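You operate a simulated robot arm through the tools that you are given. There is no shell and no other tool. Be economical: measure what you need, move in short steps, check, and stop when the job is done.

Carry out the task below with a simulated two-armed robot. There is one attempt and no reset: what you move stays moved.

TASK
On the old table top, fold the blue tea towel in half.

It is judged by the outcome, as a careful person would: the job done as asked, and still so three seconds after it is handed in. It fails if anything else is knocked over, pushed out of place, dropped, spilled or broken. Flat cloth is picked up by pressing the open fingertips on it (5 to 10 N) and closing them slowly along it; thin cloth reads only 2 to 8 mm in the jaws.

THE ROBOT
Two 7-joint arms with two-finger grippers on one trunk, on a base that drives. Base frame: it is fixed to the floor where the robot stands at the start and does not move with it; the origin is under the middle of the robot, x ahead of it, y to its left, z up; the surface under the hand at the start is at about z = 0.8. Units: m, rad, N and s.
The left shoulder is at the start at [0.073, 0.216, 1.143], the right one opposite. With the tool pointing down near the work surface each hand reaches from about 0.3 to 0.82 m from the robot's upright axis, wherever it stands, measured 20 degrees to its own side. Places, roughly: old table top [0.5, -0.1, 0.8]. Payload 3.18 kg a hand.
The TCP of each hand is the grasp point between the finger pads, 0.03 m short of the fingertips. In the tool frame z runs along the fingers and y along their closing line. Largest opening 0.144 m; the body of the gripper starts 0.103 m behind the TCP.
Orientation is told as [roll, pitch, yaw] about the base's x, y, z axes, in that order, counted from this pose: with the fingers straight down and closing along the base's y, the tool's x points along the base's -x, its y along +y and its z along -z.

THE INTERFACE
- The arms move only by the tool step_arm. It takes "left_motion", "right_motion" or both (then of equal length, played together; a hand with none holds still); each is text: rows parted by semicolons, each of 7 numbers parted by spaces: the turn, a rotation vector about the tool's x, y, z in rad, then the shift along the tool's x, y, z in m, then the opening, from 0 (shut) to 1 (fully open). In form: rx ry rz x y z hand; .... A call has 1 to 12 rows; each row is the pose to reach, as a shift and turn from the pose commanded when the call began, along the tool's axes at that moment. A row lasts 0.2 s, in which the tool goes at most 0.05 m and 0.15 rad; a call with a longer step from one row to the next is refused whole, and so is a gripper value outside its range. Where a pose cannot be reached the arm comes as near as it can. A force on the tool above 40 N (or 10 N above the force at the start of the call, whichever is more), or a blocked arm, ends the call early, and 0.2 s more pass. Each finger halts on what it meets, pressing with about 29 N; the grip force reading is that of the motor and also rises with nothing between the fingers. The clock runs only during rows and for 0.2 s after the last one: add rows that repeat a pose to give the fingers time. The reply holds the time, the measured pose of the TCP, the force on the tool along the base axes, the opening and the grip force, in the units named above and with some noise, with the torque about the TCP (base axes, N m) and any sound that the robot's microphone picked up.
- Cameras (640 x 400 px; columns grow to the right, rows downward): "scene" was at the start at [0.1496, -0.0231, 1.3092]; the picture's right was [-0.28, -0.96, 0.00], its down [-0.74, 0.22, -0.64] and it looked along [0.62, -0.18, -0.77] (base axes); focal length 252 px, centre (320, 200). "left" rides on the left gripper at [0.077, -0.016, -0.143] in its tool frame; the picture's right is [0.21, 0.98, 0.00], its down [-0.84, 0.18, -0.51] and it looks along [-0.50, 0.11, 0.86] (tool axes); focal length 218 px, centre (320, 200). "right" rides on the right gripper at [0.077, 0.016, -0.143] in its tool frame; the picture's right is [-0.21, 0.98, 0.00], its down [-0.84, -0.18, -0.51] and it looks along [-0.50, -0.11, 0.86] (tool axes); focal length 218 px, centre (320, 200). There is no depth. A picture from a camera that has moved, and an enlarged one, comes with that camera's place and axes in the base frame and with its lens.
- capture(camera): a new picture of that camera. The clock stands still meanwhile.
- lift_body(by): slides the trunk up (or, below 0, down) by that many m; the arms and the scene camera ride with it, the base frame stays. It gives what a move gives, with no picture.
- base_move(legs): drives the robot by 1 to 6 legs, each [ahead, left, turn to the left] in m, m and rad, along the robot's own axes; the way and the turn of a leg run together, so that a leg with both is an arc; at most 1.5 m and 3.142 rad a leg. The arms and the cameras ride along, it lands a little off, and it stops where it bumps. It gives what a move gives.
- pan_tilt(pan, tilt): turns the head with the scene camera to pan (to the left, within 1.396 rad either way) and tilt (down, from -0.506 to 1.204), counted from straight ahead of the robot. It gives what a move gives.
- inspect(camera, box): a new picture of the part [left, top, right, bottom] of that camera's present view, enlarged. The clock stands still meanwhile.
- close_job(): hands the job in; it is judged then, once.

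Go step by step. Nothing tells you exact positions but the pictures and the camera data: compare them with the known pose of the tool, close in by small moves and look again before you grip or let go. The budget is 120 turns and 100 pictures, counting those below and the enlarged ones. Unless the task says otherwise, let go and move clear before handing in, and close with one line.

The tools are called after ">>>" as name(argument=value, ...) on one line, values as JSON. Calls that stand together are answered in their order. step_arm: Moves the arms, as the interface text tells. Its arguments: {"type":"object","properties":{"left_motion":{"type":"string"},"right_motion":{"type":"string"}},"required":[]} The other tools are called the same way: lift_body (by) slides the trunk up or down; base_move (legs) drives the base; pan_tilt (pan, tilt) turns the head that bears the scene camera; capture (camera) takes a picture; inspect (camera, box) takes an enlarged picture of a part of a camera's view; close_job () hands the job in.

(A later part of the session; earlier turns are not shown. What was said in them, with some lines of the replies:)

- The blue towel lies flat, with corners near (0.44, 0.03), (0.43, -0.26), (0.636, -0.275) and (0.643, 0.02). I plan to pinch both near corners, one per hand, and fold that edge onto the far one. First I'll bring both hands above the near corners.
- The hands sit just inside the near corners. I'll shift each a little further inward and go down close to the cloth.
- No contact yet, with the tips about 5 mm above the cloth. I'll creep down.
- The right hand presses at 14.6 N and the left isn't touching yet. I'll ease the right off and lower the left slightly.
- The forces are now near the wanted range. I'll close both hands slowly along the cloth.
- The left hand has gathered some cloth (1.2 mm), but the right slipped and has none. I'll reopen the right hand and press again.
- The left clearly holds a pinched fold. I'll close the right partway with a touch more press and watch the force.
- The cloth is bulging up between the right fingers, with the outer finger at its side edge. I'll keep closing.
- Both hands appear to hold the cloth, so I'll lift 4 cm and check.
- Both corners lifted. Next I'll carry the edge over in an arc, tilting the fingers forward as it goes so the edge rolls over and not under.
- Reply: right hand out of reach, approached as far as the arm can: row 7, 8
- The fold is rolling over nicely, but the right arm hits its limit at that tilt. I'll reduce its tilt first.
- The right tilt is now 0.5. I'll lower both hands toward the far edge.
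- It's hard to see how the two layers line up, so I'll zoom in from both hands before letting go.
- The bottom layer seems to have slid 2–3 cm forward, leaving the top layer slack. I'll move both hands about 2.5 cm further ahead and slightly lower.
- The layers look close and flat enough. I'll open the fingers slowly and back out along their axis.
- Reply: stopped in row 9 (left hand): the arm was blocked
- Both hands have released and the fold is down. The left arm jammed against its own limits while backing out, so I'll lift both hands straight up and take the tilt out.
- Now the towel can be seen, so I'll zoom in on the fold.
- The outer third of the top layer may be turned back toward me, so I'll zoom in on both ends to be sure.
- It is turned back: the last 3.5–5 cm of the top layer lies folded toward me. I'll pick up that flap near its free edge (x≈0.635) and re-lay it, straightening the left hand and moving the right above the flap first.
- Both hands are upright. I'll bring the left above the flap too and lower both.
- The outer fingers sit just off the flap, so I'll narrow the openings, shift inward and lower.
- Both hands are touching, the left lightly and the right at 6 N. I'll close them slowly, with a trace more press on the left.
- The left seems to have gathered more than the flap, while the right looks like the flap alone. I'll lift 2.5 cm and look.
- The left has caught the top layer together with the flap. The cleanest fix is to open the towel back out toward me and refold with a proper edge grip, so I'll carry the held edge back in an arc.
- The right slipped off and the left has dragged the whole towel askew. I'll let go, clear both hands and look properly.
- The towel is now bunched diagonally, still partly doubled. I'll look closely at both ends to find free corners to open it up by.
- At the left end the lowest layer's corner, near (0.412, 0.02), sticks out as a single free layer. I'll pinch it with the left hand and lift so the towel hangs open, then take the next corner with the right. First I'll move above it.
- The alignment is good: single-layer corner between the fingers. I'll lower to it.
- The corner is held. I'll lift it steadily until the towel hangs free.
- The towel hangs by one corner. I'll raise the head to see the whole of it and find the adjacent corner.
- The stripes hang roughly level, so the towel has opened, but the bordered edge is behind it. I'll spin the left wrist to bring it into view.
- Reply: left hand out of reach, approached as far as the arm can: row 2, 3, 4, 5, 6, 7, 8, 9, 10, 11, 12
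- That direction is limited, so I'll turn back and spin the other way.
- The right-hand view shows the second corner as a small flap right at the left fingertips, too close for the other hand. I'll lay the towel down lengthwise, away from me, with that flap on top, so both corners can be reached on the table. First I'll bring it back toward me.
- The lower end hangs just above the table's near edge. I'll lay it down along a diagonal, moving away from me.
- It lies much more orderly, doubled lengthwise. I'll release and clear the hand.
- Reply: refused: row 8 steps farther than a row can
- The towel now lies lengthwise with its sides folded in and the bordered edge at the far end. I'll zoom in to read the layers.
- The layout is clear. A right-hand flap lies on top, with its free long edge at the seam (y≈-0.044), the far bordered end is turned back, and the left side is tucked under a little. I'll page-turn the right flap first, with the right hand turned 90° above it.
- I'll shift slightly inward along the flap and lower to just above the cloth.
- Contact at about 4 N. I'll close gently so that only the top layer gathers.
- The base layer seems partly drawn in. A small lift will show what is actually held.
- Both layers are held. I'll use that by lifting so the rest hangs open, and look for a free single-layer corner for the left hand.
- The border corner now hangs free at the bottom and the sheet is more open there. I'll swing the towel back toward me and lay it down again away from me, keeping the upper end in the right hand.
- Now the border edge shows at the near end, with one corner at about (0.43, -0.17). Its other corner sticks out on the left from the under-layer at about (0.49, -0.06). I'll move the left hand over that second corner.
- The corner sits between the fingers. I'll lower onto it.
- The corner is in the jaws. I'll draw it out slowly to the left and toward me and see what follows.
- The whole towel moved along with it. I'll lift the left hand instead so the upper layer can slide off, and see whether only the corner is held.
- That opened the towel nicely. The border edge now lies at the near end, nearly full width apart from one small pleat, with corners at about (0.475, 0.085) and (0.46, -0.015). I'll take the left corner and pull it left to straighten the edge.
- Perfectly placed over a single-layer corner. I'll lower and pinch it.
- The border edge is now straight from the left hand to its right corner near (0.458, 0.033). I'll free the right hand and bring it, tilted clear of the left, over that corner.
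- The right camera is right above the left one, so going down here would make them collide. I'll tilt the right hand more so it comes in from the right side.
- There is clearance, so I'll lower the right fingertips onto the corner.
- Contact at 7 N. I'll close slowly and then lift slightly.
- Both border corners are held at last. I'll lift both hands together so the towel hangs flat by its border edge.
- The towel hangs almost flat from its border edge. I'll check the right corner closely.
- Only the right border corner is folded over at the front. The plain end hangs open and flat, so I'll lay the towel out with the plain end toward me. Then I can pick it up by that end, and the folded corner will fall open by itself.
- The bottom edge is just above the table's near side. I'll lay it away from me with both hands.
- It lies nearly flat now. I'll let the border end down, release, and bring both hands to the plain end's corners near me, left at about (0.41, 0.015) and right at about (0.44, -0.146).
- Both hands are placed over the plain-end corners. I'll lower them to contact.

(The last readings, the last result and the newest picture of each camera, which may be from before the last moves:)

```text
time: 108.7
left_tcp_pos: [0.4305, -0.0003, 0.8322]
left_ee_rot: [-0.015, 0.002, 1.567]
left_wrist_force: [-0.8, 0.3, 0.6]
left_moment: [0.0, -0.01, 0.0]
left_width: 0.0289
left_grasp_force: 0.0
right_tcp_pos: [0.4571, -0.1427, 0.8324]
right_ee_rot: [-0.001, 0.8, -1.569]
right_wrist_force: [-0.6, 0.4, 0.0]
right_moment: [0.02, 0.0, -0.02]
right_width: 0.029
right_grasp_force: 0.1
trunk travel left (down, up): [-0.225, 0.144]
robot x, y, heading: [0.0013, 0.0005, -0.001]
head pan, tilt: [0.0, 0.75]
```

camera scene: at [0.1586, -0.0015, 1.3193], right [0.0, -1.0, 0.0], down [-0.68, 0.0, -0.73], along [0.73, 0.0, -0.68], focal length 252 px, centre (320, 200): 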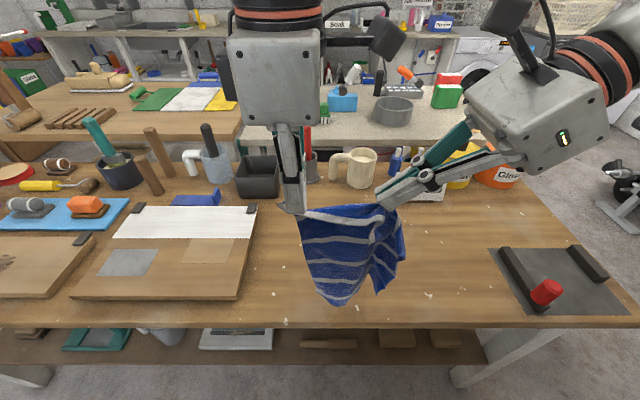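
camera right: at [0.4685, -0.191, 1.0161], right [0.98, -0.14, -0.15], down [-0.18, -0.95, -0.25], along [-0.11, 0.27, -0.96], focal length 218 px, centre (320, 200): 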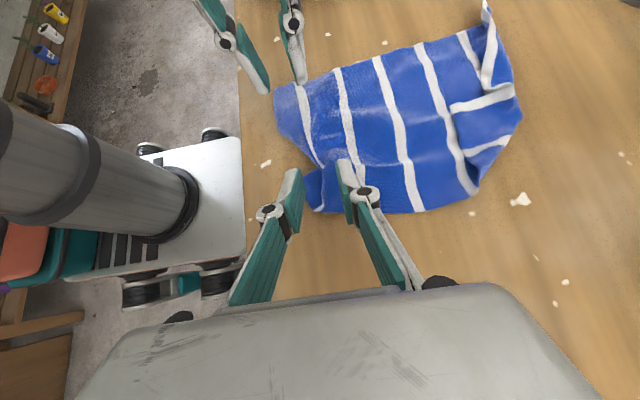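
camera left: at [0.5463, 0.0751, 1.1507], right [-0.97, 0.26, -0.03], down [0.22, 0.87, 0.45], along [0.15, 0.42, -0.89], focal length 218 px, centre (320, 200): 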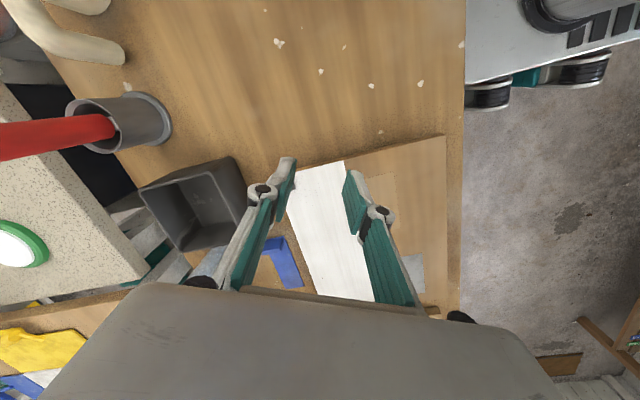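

>>> step_arm(left_motion="0 0 0 0 0 0.001 0.2;0 0 0 0 0 0.0017 0.2;0 0 0 0 0 0.0017 0.2", right_motion="0 0 0 -0.0008 0 0.0008 0.2;0 0 0 -0.0016 0 0.0016 0.2;0 0 0 -0.0016 0 0.0016 0.2")

```text
time: 109.5
left_tcp_pos: [0.4306, -0.0011, 0.8324]
left_ee_rot: [-0.015, -0.001, 1.568]
left_wrist_force: [-0.5, 0.4, 0.5]
left_moment: [-0.01, 0.02, 0.01]
left_width: 0.0288
left_grasp_force: 0.0
right_tcp_pos: [0.4578, -0.1429, 0.8305]
right_ee_rot: [-0.001, 0.797, -1.569]
right_wrist_force: [0.3, -0.1, 0.2]
right_moment: [-0.01, -0.01, 0.01]
right_width: 0.029
right_grasp_force: 0.1
trunk travel left (down, up): [-0.225, 0.144]
robot x, y, heading: [0.0006, 0.002, -0.001]
head pan, tilt: [0.0, 0.75]
```

>>> step_arm(left_motion="0 0 0 0 0 0.0008 0.2;0 0 0 0 0 0.0014 0.2;0 0 0 0 0 0.0014 0.2", right_motion="0 0 0 -0.0006 0 0.0006 0.2;0 0 0 -0.001 0 0.001 0.2;0 0 0 -0.001 0 0.001 0.2")

```text
time: 110.3
left_tcp_pos: [0.4309, -0.0008, 0.8314]
left_ee_rot: [-0.017, 0.0, 1.566]
left_wrist_force: [0.1, 0.1, 2.5]
left_moment: [0.05, 0.03, 0.02]
left_width: 0.0285
left_grasp_force: 0.1
right_tcp_pos: [0.4565, -0.1433, 0.8305]
right_ee_rot: [-0.002, 0.8, -1.57]
right_wrist_force: [0.0, -2.2, 7.1]
right_moment: [0.03, 0.14, 0.01]
right_width: 0.0284
right_grasp_force: 0.2
trunk travel left (down, up): [-0.225, 0.144]
robot x, y, heading: [0.0018, 0.001, -0.003]
head pan, tilt: [0.0, 0.75]
```

>>> step_arm(left_motion="0 0 0 0 0 0.0007 0.2;0 0 0 0 0 0.001 0.18;0 0 0 0 0 0.0012 0.16;0 0 0 0 0 0.0012 0.14;0 0 0 0 0 0.0012 0.12;0 0 0 0 0 0.0012 0.1;0 0 0 0 0 0.0012 0.08;0 0 0 0 0 0.0012 0.06;0 0 0 0 0 0.0012 0.03;0 0 0 0 0 0.0012 0;0 0 0 0 0 0.0012 0;0 0 0 0 0 -0.012 0", right_motion="0 0 0 -0.0003 0 0.0003 0.2;0 0 0 -0.0003 0 0.0003 0.18;0 0 0 -0.0005 0 0.0005 0.16;0 0 0 -0.0005 0 0.0005 0.14;0 0 0 -0.0005 0 0.0005 0.12;0 0 0 -0.0005 0 0.0005 0.1;0 0 0 -0.0005 0 0.0005 0.08;0 0 0 -0.0005 0 0.0005 0.06;0 0 0 -0.0005 0 0.0005 0.03;0 0 0 -0.0005 0 0.0005 0;0 0 0 -0.0005 0 0.0005 0;0 0 0 0.009 0 -0.009 0")

>>> inspect(camera="scene", box=[250, 180, 430, 330])

```text
time: 112.9
left_tcp_pos: [0.429, -0.0011, 0.8449]
left_ee_rot: [-0.016, 0.0, 1.567]
left_wrist_force: [0.3, -0.1, 0.7]
left_moment: [0.09, -0.05, -0.04]
left_width: 0.0036
left_grasp_force: 37.2
right_tcp_pos: [0.4564, -0.1431, 0.8424]
right_ee_rot: [0.001, 0.801, -1.569]
right_wrist_force: [-1.9, 0.5, -0.1]
right_moment: [-0.09, 0.05, 0.02]
right_width: 0.0043
right_grasp_force: 38.2
trunk travel left (down, up): [-0.225, 0.144]
robot x, y, heading: [-0.0015, 0.0024, -0.003]
head pan, tilt: [0.0, 0.75]
```

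```text
2.67 times, centred on (340, 255) of scene
camera zoom: at [0.158, -0.0013, 1.3193], right [0.0, -1.0, 0.0], down [-0.68, 0.0, -0.73], along [0.73, 0.0, -0.68], focal length 673 px, centre (267, 53)
```

zoom: 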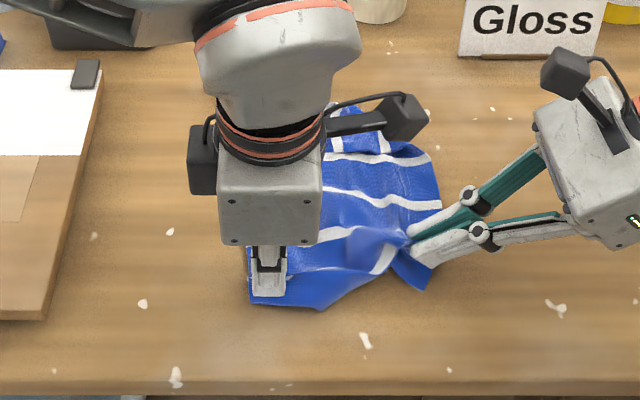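

Both corners hold. I'll lift while spreading the hands slightly.

>>> step_arm(left_motion="0 0 0 -0.0014 -0.0027 -0.0282 0;0 0 0 -0.0027 -0.0054 -0.0564 0;0 0 0 -0.0041 -0.0081 -0.0846 0;0 0 0 -0.0055 -0.0108 -0.1128 0;0 0 0 -0.0068 -0.0135 -0.141 0;0 0 0 -0.0082 -0.0162 -0.1692 0;0 0 0 -0.0095 -0.0189 -0.1974 0;0 0 0 -0.0109 -0.0216 -0.2256 0;0 0 0 -0.0123 -0.0243 -0.2538 0;0 0 0 -0.0136 -0.027 -0.282 0;0 0 0 -0.015 -0.03 -0.31 0;0 0 0 -0.015 -0.03 -0.31 0", right_motion="0 0 0 0.0193 0.0003 -0.0206 0;0 0 0 0.0386 0.0006 -0.0412 0;0 0 0 0.0579 0.0009 -0.0618 0;0 0 0 0.0772 0.0012 -0.0824 0;0 0 0 0.0965 0.0015 -0.103 0;0 0 0 0.1158 0.0018 -0.1236 0;0 0 0 0.1351 0.0021 -0.1442 0;0 0 0 0.1544 0.0024 -0.1648 0;0 0 0 0.1737 0.0027 -0.1854 0;0 0 0 0.193 0.003 -0.206 0;0 0 0 0.212 0.003 -0.227 0;0 0 0 0.212 0.003 -0.227 0")

>>> inspect(camera="scene", box=[250, 90, 430, 270])

```text
time: 115.5
left_tcp_pos: [0.4554, 0.013, 1.1533]
left_ee_rot: [-0.016, -0.002, 1.568]
left_wrist_force: [-0.1, -0.1, -0.3]
left_moment: [-0.03, -0.01, -0.01]
left_width: 0.002
left_grasp_force: 26.1
right_tcp_pos: [0.4586, -0.1613, 1.154]
right_ee_rot: [0.0, 0.8, -1.571]
right_wrist_force: [0.5, -2.5, 0.6]
right_moment: [-0.04, -0.01, 0.01]
right_width: 0.0012
right_grasp_force: 24.0
trunk travel left (down, up): [-0.225, 0.144]
robot x, y, heading: [0.0019, -0.0023, 0.002]
head pan, tilt: [0.0, 0.75]
```

```text
2.22 times, centred on (340, 180) of scene
camera zoom: at [0.1592, -0.0017, 1.319], right [0.0, -1.0, 0.0], down [-0.68, 0.0, -0.73], along [0.73, 0.0, -0.68], focal length 561 px, centre (276, 244)
```

zoom: 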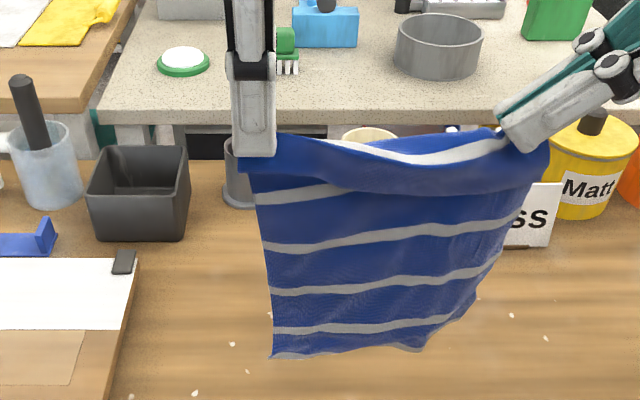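

The towel now hangs flat and wide. I'll set the border edge on the table, lay half of it away from me, and then bring the held edge back over.

>>> step_arm(left_motion="0 0 0 0 0 0.025 0;0 0 0 0 0 0.05 0;0 0 0 0 0 0.05 0;0 0 0 0 -0.02 0.07 0;0 0 0 0 -0.045 0.095 0;0 0 0 0 -0.07 0.12 0;0 0 0 0 -0.095 0.145 0;0 0 0 0 -0.12 0.17 0;0 0 0 0 -0.14 0.19 0;0 0 0 0 -0.14 0.19 0", right_motion="0 0 0 -0.0214 0 0.0138 0;0 0 0 -0.0429 0 0.0277 0;0 0 0 -0.0429 0 0.0277 0;0 0 0 -0.0572 0.02 0.0416 0;0 0 0 -0.0751 0.045 0.059 0;0 0 0 -0.093 0.07 0.0764 0;0 0 0 -0.111 0.095 0.0939 0;0 0 0 -0.1289 0.12 0.1113 0;0 0 0 -0.1432 0.14 0.1252 0;0 0 0 -0.1432 0.14 0.1252 0")

>>> inspect(camera="scene", box=[250, 140, 430, 310])

```text
time: 117.7
left_tcp_pos: [0.5977, 0.0114, 0.9671]
left_ee_rot: [-0.017, 0.0, 1.567]
left_wrist_force: [-0.8, 0.0, -0.2]
left_moment: [-0.02, -0.07, 0.02]
left_width: 0.0042
left_grasp_force: 30.5
right_tcp_pos: [0.6006, -0.1699, 0.9619]
right_ee_rot: [0.001, 0.8, -1.569]
right_wrist_force: [-0.3, 0.9, -0.1]
right_moment: [0.0, -0.03, -0.01]
right_width: 0.0014
right_grasp_force: 23.8
trunk travel left (down, up): [-0.225, 0.144]
robot x, y, heading: [0.0056, 0.002, -0.003]
head pan, tilt: [0.0, 0.75]
```

```text
2.35 times, centred on (340, 225) of scene
camera zoom: at [0.1578, -0.0015, 1.3195], right [0.0, -1.0, 0.0], down [-0.68, 0.0, -0.73], along [0.73, 0.0, -0.68], focal length 594 px, centre (273, 141)
```

zoom: 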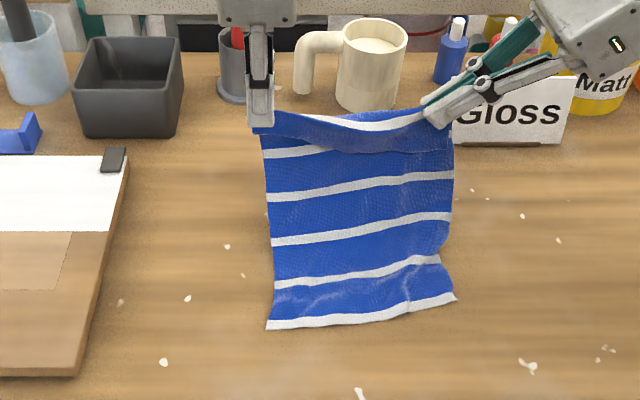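

The towel is clean and full width, with its border edge running from (0.450, 0.004) to (0.484, -0.183). I'll bring the held edge back over in a tight arc so it lands on the border.

>>> step_arm(left_motion="0 0 0 0 0 0.003 0;0 0 0 0.003 0.008 0.012 0;0 0 0 0.006 0.031 0.021 0;0 0 0 0.009 0.058 0.032 0;0 0 0 0.012 0.086 0.052 0;0 0 0 0.015 0.106 0.079 0;0 0 0 0.018 0.118 0.105 0;0 0 0 0.019 0.126 0.12 0;0 0 0 0.019 0.126 0.12 0", right_motion="0 0 0 -0.0086 0.02 0.0084 0;0 0 0 -0.015 0.012 0.0132 0;0 0 0 -0.0236 -0.008 0.0188 0;0 0 0 -0.0322 -0.034 0.0243 0;0 0 0 -0.0443 -0.06 0.0333 0;0 0 0 -0.0629 -0.08 0.05 0;0 0 0 -0.0808 -0.092 0.066 0;0 0 0 -0.0894 -0.1006 0.073 0;0 0 0 -0.0894 -0.1006 0.073 0")

>>> inspect(camera="scene", box=[250, 160, 430, 310])

```text
time: 119.7
left_tcp_pos: [0.4746, -0.0058, 0.8431]
left_ee_rot: [-0.015, -0.001, 1.566]
left_wrist_force: [-0.1, 0.3, -0.3]
left_moment: [-0.04, 0.03, 0.02]
left_width: 0.0032
left_grasp_force: 26.0
right_tcp_pos: [0.4999, -0.18, 0.8473]
right_ee_rot: [0.0, 0.8, -1.568]
right_wrist_force: [-0.8, -0.2, 0.2]
right_moment: [0.02, -0.03, -0.01]
right_width: 0.003
right_grasp_force: 27.4
trunk travel left (down, up): [-0.225, 0.144]
robot x, y, heading: [0.0022, -0.0024, 0.003]
head pan, tilt: [0.0, 0.75]
```

```text
2.67 times, centred on (340, 235) of scene
camera zoom: at [0.1586, -0.0014, 1.3192], right [0.0, -1.0, 0.0], down [-0.68, 0.0, -0.73], along [0.73, 0.0, -0.68], focal length 673 px, centre (267, 107)
```

zoom: 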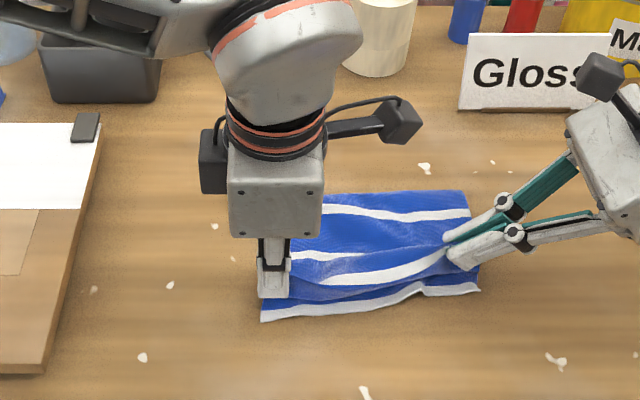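

That looks right. I'll lower a touch, open slowly and back out.

>>> step_arm(left_motion="0 0 0 0.0 0 0.008 0;0 0 0 0 0 0.008 0.05;0 0 0 0 0 0.008 0.1;0 0 0 0 0 0.008 0.15;0 0 0 0 0 0.006 0.2;0 0 0 0 0 -0.005 0.2;0 0 0 0 0 -0.03 0.2;0 0 0 0 0 -0.07 0.2;0 0 0 0 0 -0.11 0.2;0 0 0 -0.03 0 -0.14 0.2;0 0 0 -0.07 0 -0.16 0.2;0 0 0 -0.12 0 -0.16 0.2", right_motion="0 0 0 -0.005 0 0.006 0;0 0 0 -0.005 0 0.006 0.05;0 0 0 -0.005 0 0.006 0.1;0 0 0 -0.005 0 0.006 0.15;0 0 0 -0.005 0 0.004 0.2;0 0 0 0.005 0 -0.006 0.2;0 0 0 0.02 0 -0.03 0.2;0 0 0 0.035 0 -0.065 0.2;0 0 0 0.05 0 -0.1 0.2;0 0 0 0.06 0 -0.13 0.2;0 0 0 0.06 0 -0.16 0.2;0 0 0 0.06 0 -0.19 0.2")

>>> inspect(camera="scene", box=[250, 160, 430, 310])

```text
time: 122.3
left_tcp_pos: [0.4734, 0.1147, 1.0012]
left_ee_rot: [-0.015, 0.001, 1.567]
left_wrist_force: [0.1, 0.3, 0.5]
left_moment: [-0.03, 0.01, -0.01]
left_width: 0.0288
left_grasp_force: 0.1
right_tcp_pos: [0.4982, -0.2713, 1.0247]
right_ee_rot: [0.002, 0.8, -1.567]
right_wrist_force: [0.8, 0.5, 0.9]
right_moment: [-0.07, -0.01, -0.04]
right_width: 0.0287
right_grasp_force: 0.0
trunk travel left (down, up): [-0.225, 0.144]
robot x, y, heading: [-0.0039, -0.0016, -0.0]
head pan, tilt: [0.0, 0.75]
```

```text
2.67 times, centred on (340, 235) of scene
camera zoom: at [0.1584, 0.0003, 1.3192], right [0.0, -1.0, 0.0], down [-0.68, 0.0, -0.73], along [0.73, 0.0, -0.68], focal length 673 px, centre (267, 107)
```

zoom: 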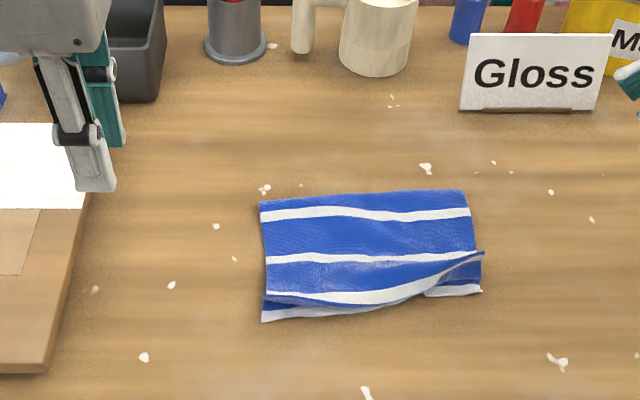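

The fold is done and square overall. I'll look closely at the near edge, which seems to curl a bit.

>>> inspect(camera="scene", box=[318, 205, 388, 250])

```text
8.89 times, centred on (353, 228) of scene
camera zoom: at [0.1584, 0.0003, 1.3192], right [0.0, -1.0, 0.0], down [-0.68, 0.0, -0.73], along [0.73, 0.0, -0.68], focal length 2243 px, centre (27, -44)
```

zoom: 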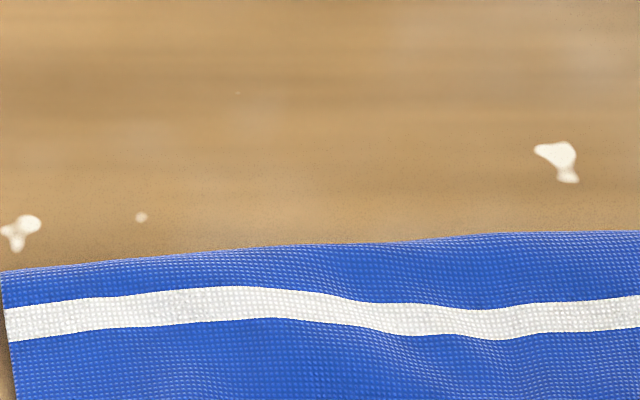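

>>> inspect(camera="scene", box=[314, 240, 406, 290])

```text
6.96 times, centred on (360, 265) of scene
camera zoom: at [0.1584, 0.0003, 1.3192], right [0.0, -1.0, 0.0], down [-0.68, 0.0, -0.73], along [0.73, 0.0, -0.68], focal length 1755 px, centre (42, -252)
```

zoom: 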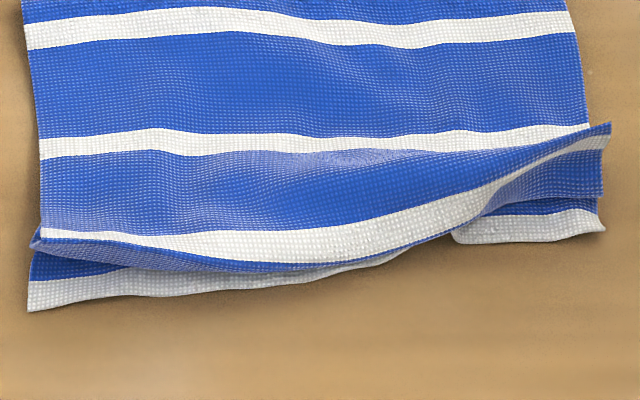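

The free end of the top layer, the last 4 cm past its stripe, is tucked under along the left and middle. I'll straddle the raised lip at the left, hovering just off the cloth, pinch it and lift so the tucked band can drop out.

>>> step_arm(left_motion="0 0 0 0.04 -0.001 0 0.25;0 0 0 0.085 -0.002 0 0.25;0 0 0 0.129 -0.0026 0 0.25;0 0 0 0.129 -0.0026 0.045 0.25;0 0 0 0.129 -0.0026 0.09 0.25;0 0 0 0.129 -0.0026 0.13 0.25;0 0 0 0.129 -0.0026 0.155 0.25;0 0 0 0.129 -0.0026 0.1645 0.25;0 0 0 0.129 -0.0026 0.1645 0.25")

>>> inspect(camera="left", box=[200, 80, 440, 230])

```text
time: 124.3
left_tcp_pos: [0.4765, -0.015, 0.8409]
left_ee_rot: [-0.016, 0.001, 1.568]
left_wrist_force: [0.8, 0.6, -0.5]
left_moment: [0.0, -0.01, -0.01]
left_width: 0.036
left_grasp_force: 0.1
right_tcp_pos: [0.4985, -0.2735, 1.0227]
right_ee_rot: [-0.001, 0.8, -1.569]
right_wrist_force: [-0.6, 0.2, 0.4]
right_moment: [-0.02, 0.02, 0.0]
right_width: 0.0289
right_grasp_force: 0.1
trunk travel left (down, up): [-0.225, 0.144]
robot x, y, heading: [-0.0005, 0.0004, 0.002]
head pan, tilt: [0.0, 0.75]
```

```text
2.67 times, centred on (320, 155) of left
camera zoom: at [0.4913, -0.0922, 0.9846], right [-0.98, -0.21, -0.02], down [-0.19, 0.84, 0.51], along [-0.09, 0.5, -0.86], focal length 582 px, centre (320, 320)
```

zoom: 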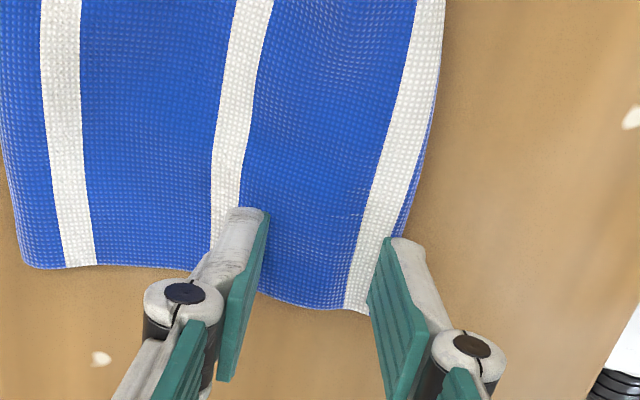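

The near finger is right over the lip, so I'll shift 7 mm toward me, lower 3 mm and close gently.

>>> step_arm(left_motion="0 0 0 0 0.007 0 0.25;0 0 0 0 0.007 0.003 0.25;0 0 0 0 0.007 0.004 0.22;0 0 0 0 0.006 0.0045 0.19;0 0 0 0 0.005 0.0045 0.16;0 0 0 0 0.004 0.0045 0.13;0 0 0 0 0.003 0.0045 0.1;0 0 0 0 0.002 0.0045 0.07;0 0 0 0 0.002 0.0045 0.04;0 0 0 0 0.002 0.0045 0;0 0 0 0 0.002 0.0045 0")

```text
time: 126.7
left_tcp_pos: [0.4757, -0.0152, 0.8356]
left_ee_rot: [-0.016, 0.001, 1.567]
left_wrist_force: [0.0, 0.6, -0.1]
left_moment: [0.01, -0.02, 0.01]
left_width: 0.0
left_grasp_force: 29.0
right_tcp_pos: [0.4978, -0.2727, 1.0226]
right_ee_rot: [0.0, 0.798, -1.568]
right_wrist_force: [-0.6, 0.6, -0.2]
right_moment: [0.01, 0.03, 0.01]
right_width: 0.0289
right_grasp_force: 0.0
trunk travel left (down, up): [-0.225, 0.144]
robot x, y, heading: [0.0014, 0.0002, 0.002]
head pan, tilt: [0.0, 0.75]
```

Nothing was caught, as the lip is flatter than that. I'll reopen and try once more 2.5 mm lower with only a light touch.

>>> step_arm(left_motion="0 0 0 0 0 -0.01 0.1;0 0 0 0 0 -0.01 0.25;0 0 0 0 0.005 -0.003 0.25;0 0 0 0 0.005 0.001 0.25;0 0 0 0 0.005 0.002 0.25;0 0 0 0 0.005 0.002 0.25")

```text
time: 128.1
left_tcp_pos: [0.4709, -0.0156, 0.833]
left_ee_rot: [-0.013, -0.004, 1.569]
left_wrist_force: [0.1, -0.2, -0.1]
left_moment: [0.02, 0.0, 0.02]
left_width: 0.0359
left_grasp_force: 0.0
right_tcp_pos: [0.4995, -0.2739, 1.0238]
right_ee_rot: [-0.002, 0.801, -1.568]
right_wrist_force: [0.2, 0.6, -0.3]
right_moment: [-0.02, 0.01, -0.03]
right_width: 0.0289
right_grasp_force: 0.0
trunk travel left (down, up): [-0.225, 0.144]
robot x, y, heading: [-0.0032, -0.0015, 0.002]
head pan, tilt: [0.0, 0.75]
```

>>> step_arm(left_motion="0 0 0 0 0 0.001 0.25;0 0 0 0 0 0.001 0.22;0 0 0 0 0 0.001 0.19;0 0 0 0 0 0.001 0.16;0 0 0 0 0 0.001 0.13;0 0 0 0 0 0.001 0.1;0 0 0 0 0 0.001 0.07;0 0 0 0 0 0.001 0.04;0 0 0 0 0 0.001 0;0 0 0 0 0 0.001 0;0 0 0 0 0 -0.01 0")

```text
time: 130.5
left_tcp_pos: [0.4703, -0.0151, 0.8427]
left_ee_rot: [-0.017, 0.0, 1.569]
left_wrist_force: [0.3, -0.2, -1.1]
left_moment: [-0.01, -0.05, -0.01]
left_width: 0.0058
left_grasp_force: 25.5
right_tcp_pos: [0.4981, -0.2737, 1.0228]
right_ee_rot: [0.001, 0.798, -1.568]
right_wrist_force: [-0.6, 0.3, -0.3]
right_moment: [-0.02, 0.0, -0.02]
right_width: 0.0286
right_grasp_force: 0.1
trunk travel left (down, up): [-0.225, 0.144]
robot x, y, heading: [0.0005, -0.0022, -0.003]
head pan, tilt: [0.0, 0.75]
```

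Something is caught now. I'll lift 4 cm more and look.

>>> step_arm(left_motion="0 0 0 0 0 -0.015 0;0 0 0 0 0 -0.03 0;0 0 0 0 0 -0.045 0;0 0 0 0 0 -0.045 0")

>>> inspect(camera="scene", box=[290, 210, 420, 300])

```text
time: 131.5
left_tcp_pos: [0.4698, -0.0139, 0.8877]
left_ee_rot: [-0.015, 0.0, 1.57]
left_wrist_force: [0.9, -1.0, 0.2]
left_moment: [0.13, 0.16, -0.04]
left_width: 0.0057
left_grasp_force: 35.6
right_tcp_pos: [0.4981, -0.2735, 1.022]
right_ee_rot: [-0.001, 0.799, -1.569]
right_wrist_force: [0.1, -1.2, 0.9]
right_moment: [-0.01, -0.02, -0.01]
right_width: 0.0287
right_grasp_force: 0.0
trunk travel left (down, up): [-0.225, 0.144]
robot x, y, heading: [0.0024, -0.0011, -0.003]
head pan, tilt: [0.0, 0.75]
```

```text
4.44 times, centred on (355, 255) of scene
camera zoom: at [0.159, -0.0014, 1.3191], right [0.0, -1.0, 0.0], down [-0.68, 0.0, -0.73], along [0.73, 0.0, -0.68], focal length 1121 px, centre (164, -44)
```

zoom: 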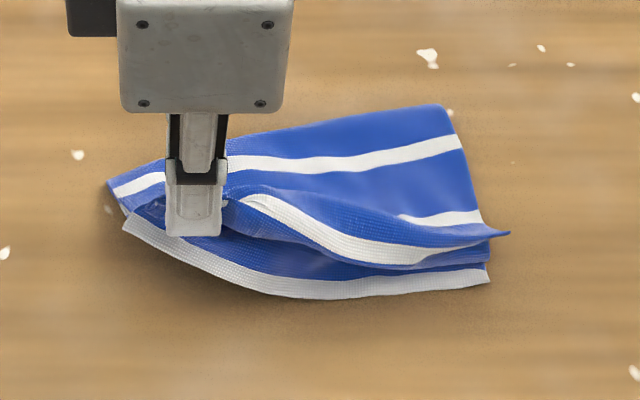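

The bottom layer came up too, so I'll set it back down in place and release.

>>> step_arm(left_motion="0 0 0 0 0 0.02 0;0 0 0 0 0 0.04 0;0 0 0 0 0 0.05 0;0 0 0 0 0 0.053 0.04;0 0 0 0 0 0.053 0.1;0 0 0 0 0 0.053 0.2;0 0 0 0 0 0.053 0.3;0 0 0 0 0 0.03 0.3;0 0 0 0 0 -0.01 0.3;0 0 0 0 0 -0.05 0.3;0 0 0 -0.04 0 -0.08 0.3;0 0 0 -0.085 0 -0.09 0.3")

>>> inspect(camera="scene", box=[300, 200, 410, 290])

```text
time: 134.1
left_tcp_pos: [0.4697, 0.0712, 0.9783]
left_ee_rot: [-0.016, 0.001, 1.567]
left_wrist_force: [-0.2, 0.6, 0.7]
left_moment: [-0.01, 0.01, -0.04]
left_width: 0.0432
left_grasp_force: 0.0
right_tcp_pos: [0.4987, -0.2733, 1.0238]
right_ee_rot: [-0.001, 0.8, -1.569]
right_wrist_force: [-0.5, 0.7, 0.6]
right_moment: [-0.01, 0.0, -0.02]
right_width: 0.0286
right_grasp_force: 0.1
trunk travel left (down, up): [-0.225, 0.144]
robot x, y, heading: [0.0023, -0.0009, -0.001]
head pan, tilt: [0.0, 0.75]
```

```text
4.44 times, centred on (355, 245) of scene
camera zoom: at [0.1586, -0.0004, 1.3192], right [0.0, -1.0, 0.0], down [-0.68, 0.0, -0.73], along [0.73, 0.0, -0.68], focal length 1121 px, centre (164, 0)
```

zoom: 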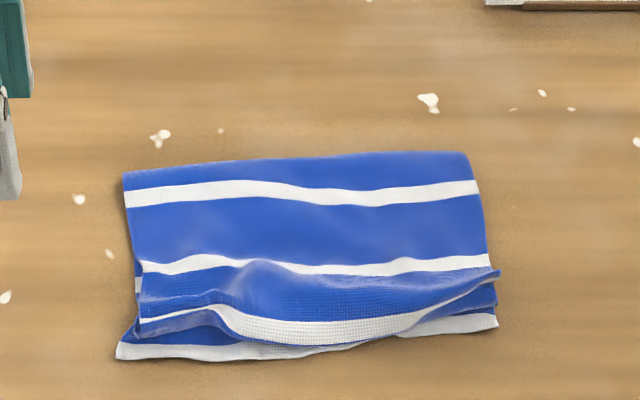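

The towel lies folded, with the long free edge brought back close over the border edge. I'll take one last overall look to confirm nothing else was disturbed.

>>> step_arm(left_motion="0 0 0 -0.04 0 -0.03 0.3;0 0 0 -0.08 0 -0.05 0.3;0 0 0 -0.12 0 -0.06 0.3;0 0 0 -0.12 0 -0.06 0.3;0 0 0 -0.12 0 -0.06 0.3")

>>> capture(camera="scene")

```text
time: 135.3
left_tcp_pos: [0.4673, 0.1911, 1.039]
left_ee_rot: [-0.016, -0.003, 1.57]
left_wrist_force: [0.8, 0.3, -0.8]
left_moment: [-0.03, 0.03, 0.0]
left_width: 0.043
left_grasp_force: 0.1
right_tcp_pos: [0.4988, -0.273, 1.0236]
right_ee_rot: [-0.002, 0.8, -1.568]
right_wrist_force: [0.5, 0.4, 0.4]
right_moment: [-0.01, -0.03, 0.03]
right_width: 0.0284
right_grasp_force: 0.1
trunk travel left (down, up): [-0.225, 0.144]
robot x, y, heading: [0.0001, -0.0002, 0.003]
head pan, tilt: [0.0, 0.75]
```

```text
2 pictures are left
camera scene: at [0.1586, -0.0007, 1.3192], right [0.0, -1.0, 0.0], down [-0.68, 0.0, -0.73], along [0.73, 0.0, -0.68], focal length 252 px, centre (320, 200)
```

scene: 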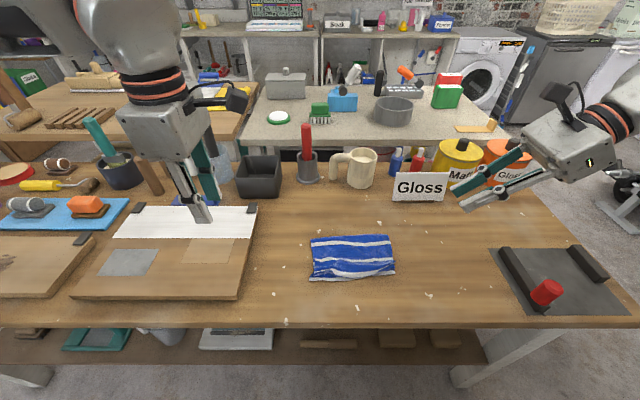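

The towel lies folded in half on the table, both hands are clear and everything else is where it was. I'm handing it in.

>>> close_job()

```text
The job is handed in.
```

I folded the blue tea towel in half on the old table top and handed the job in, but the fold isn't perfectly neat. The last 4 cm or so of the top layer's free edge is tucked under along the left and middle, and there are small ridges along the near edge. I tried once to free the tucked part; the bottom layer came up with it, so I set it back down. In the last picture nothing else had moved, and both hands are clear.
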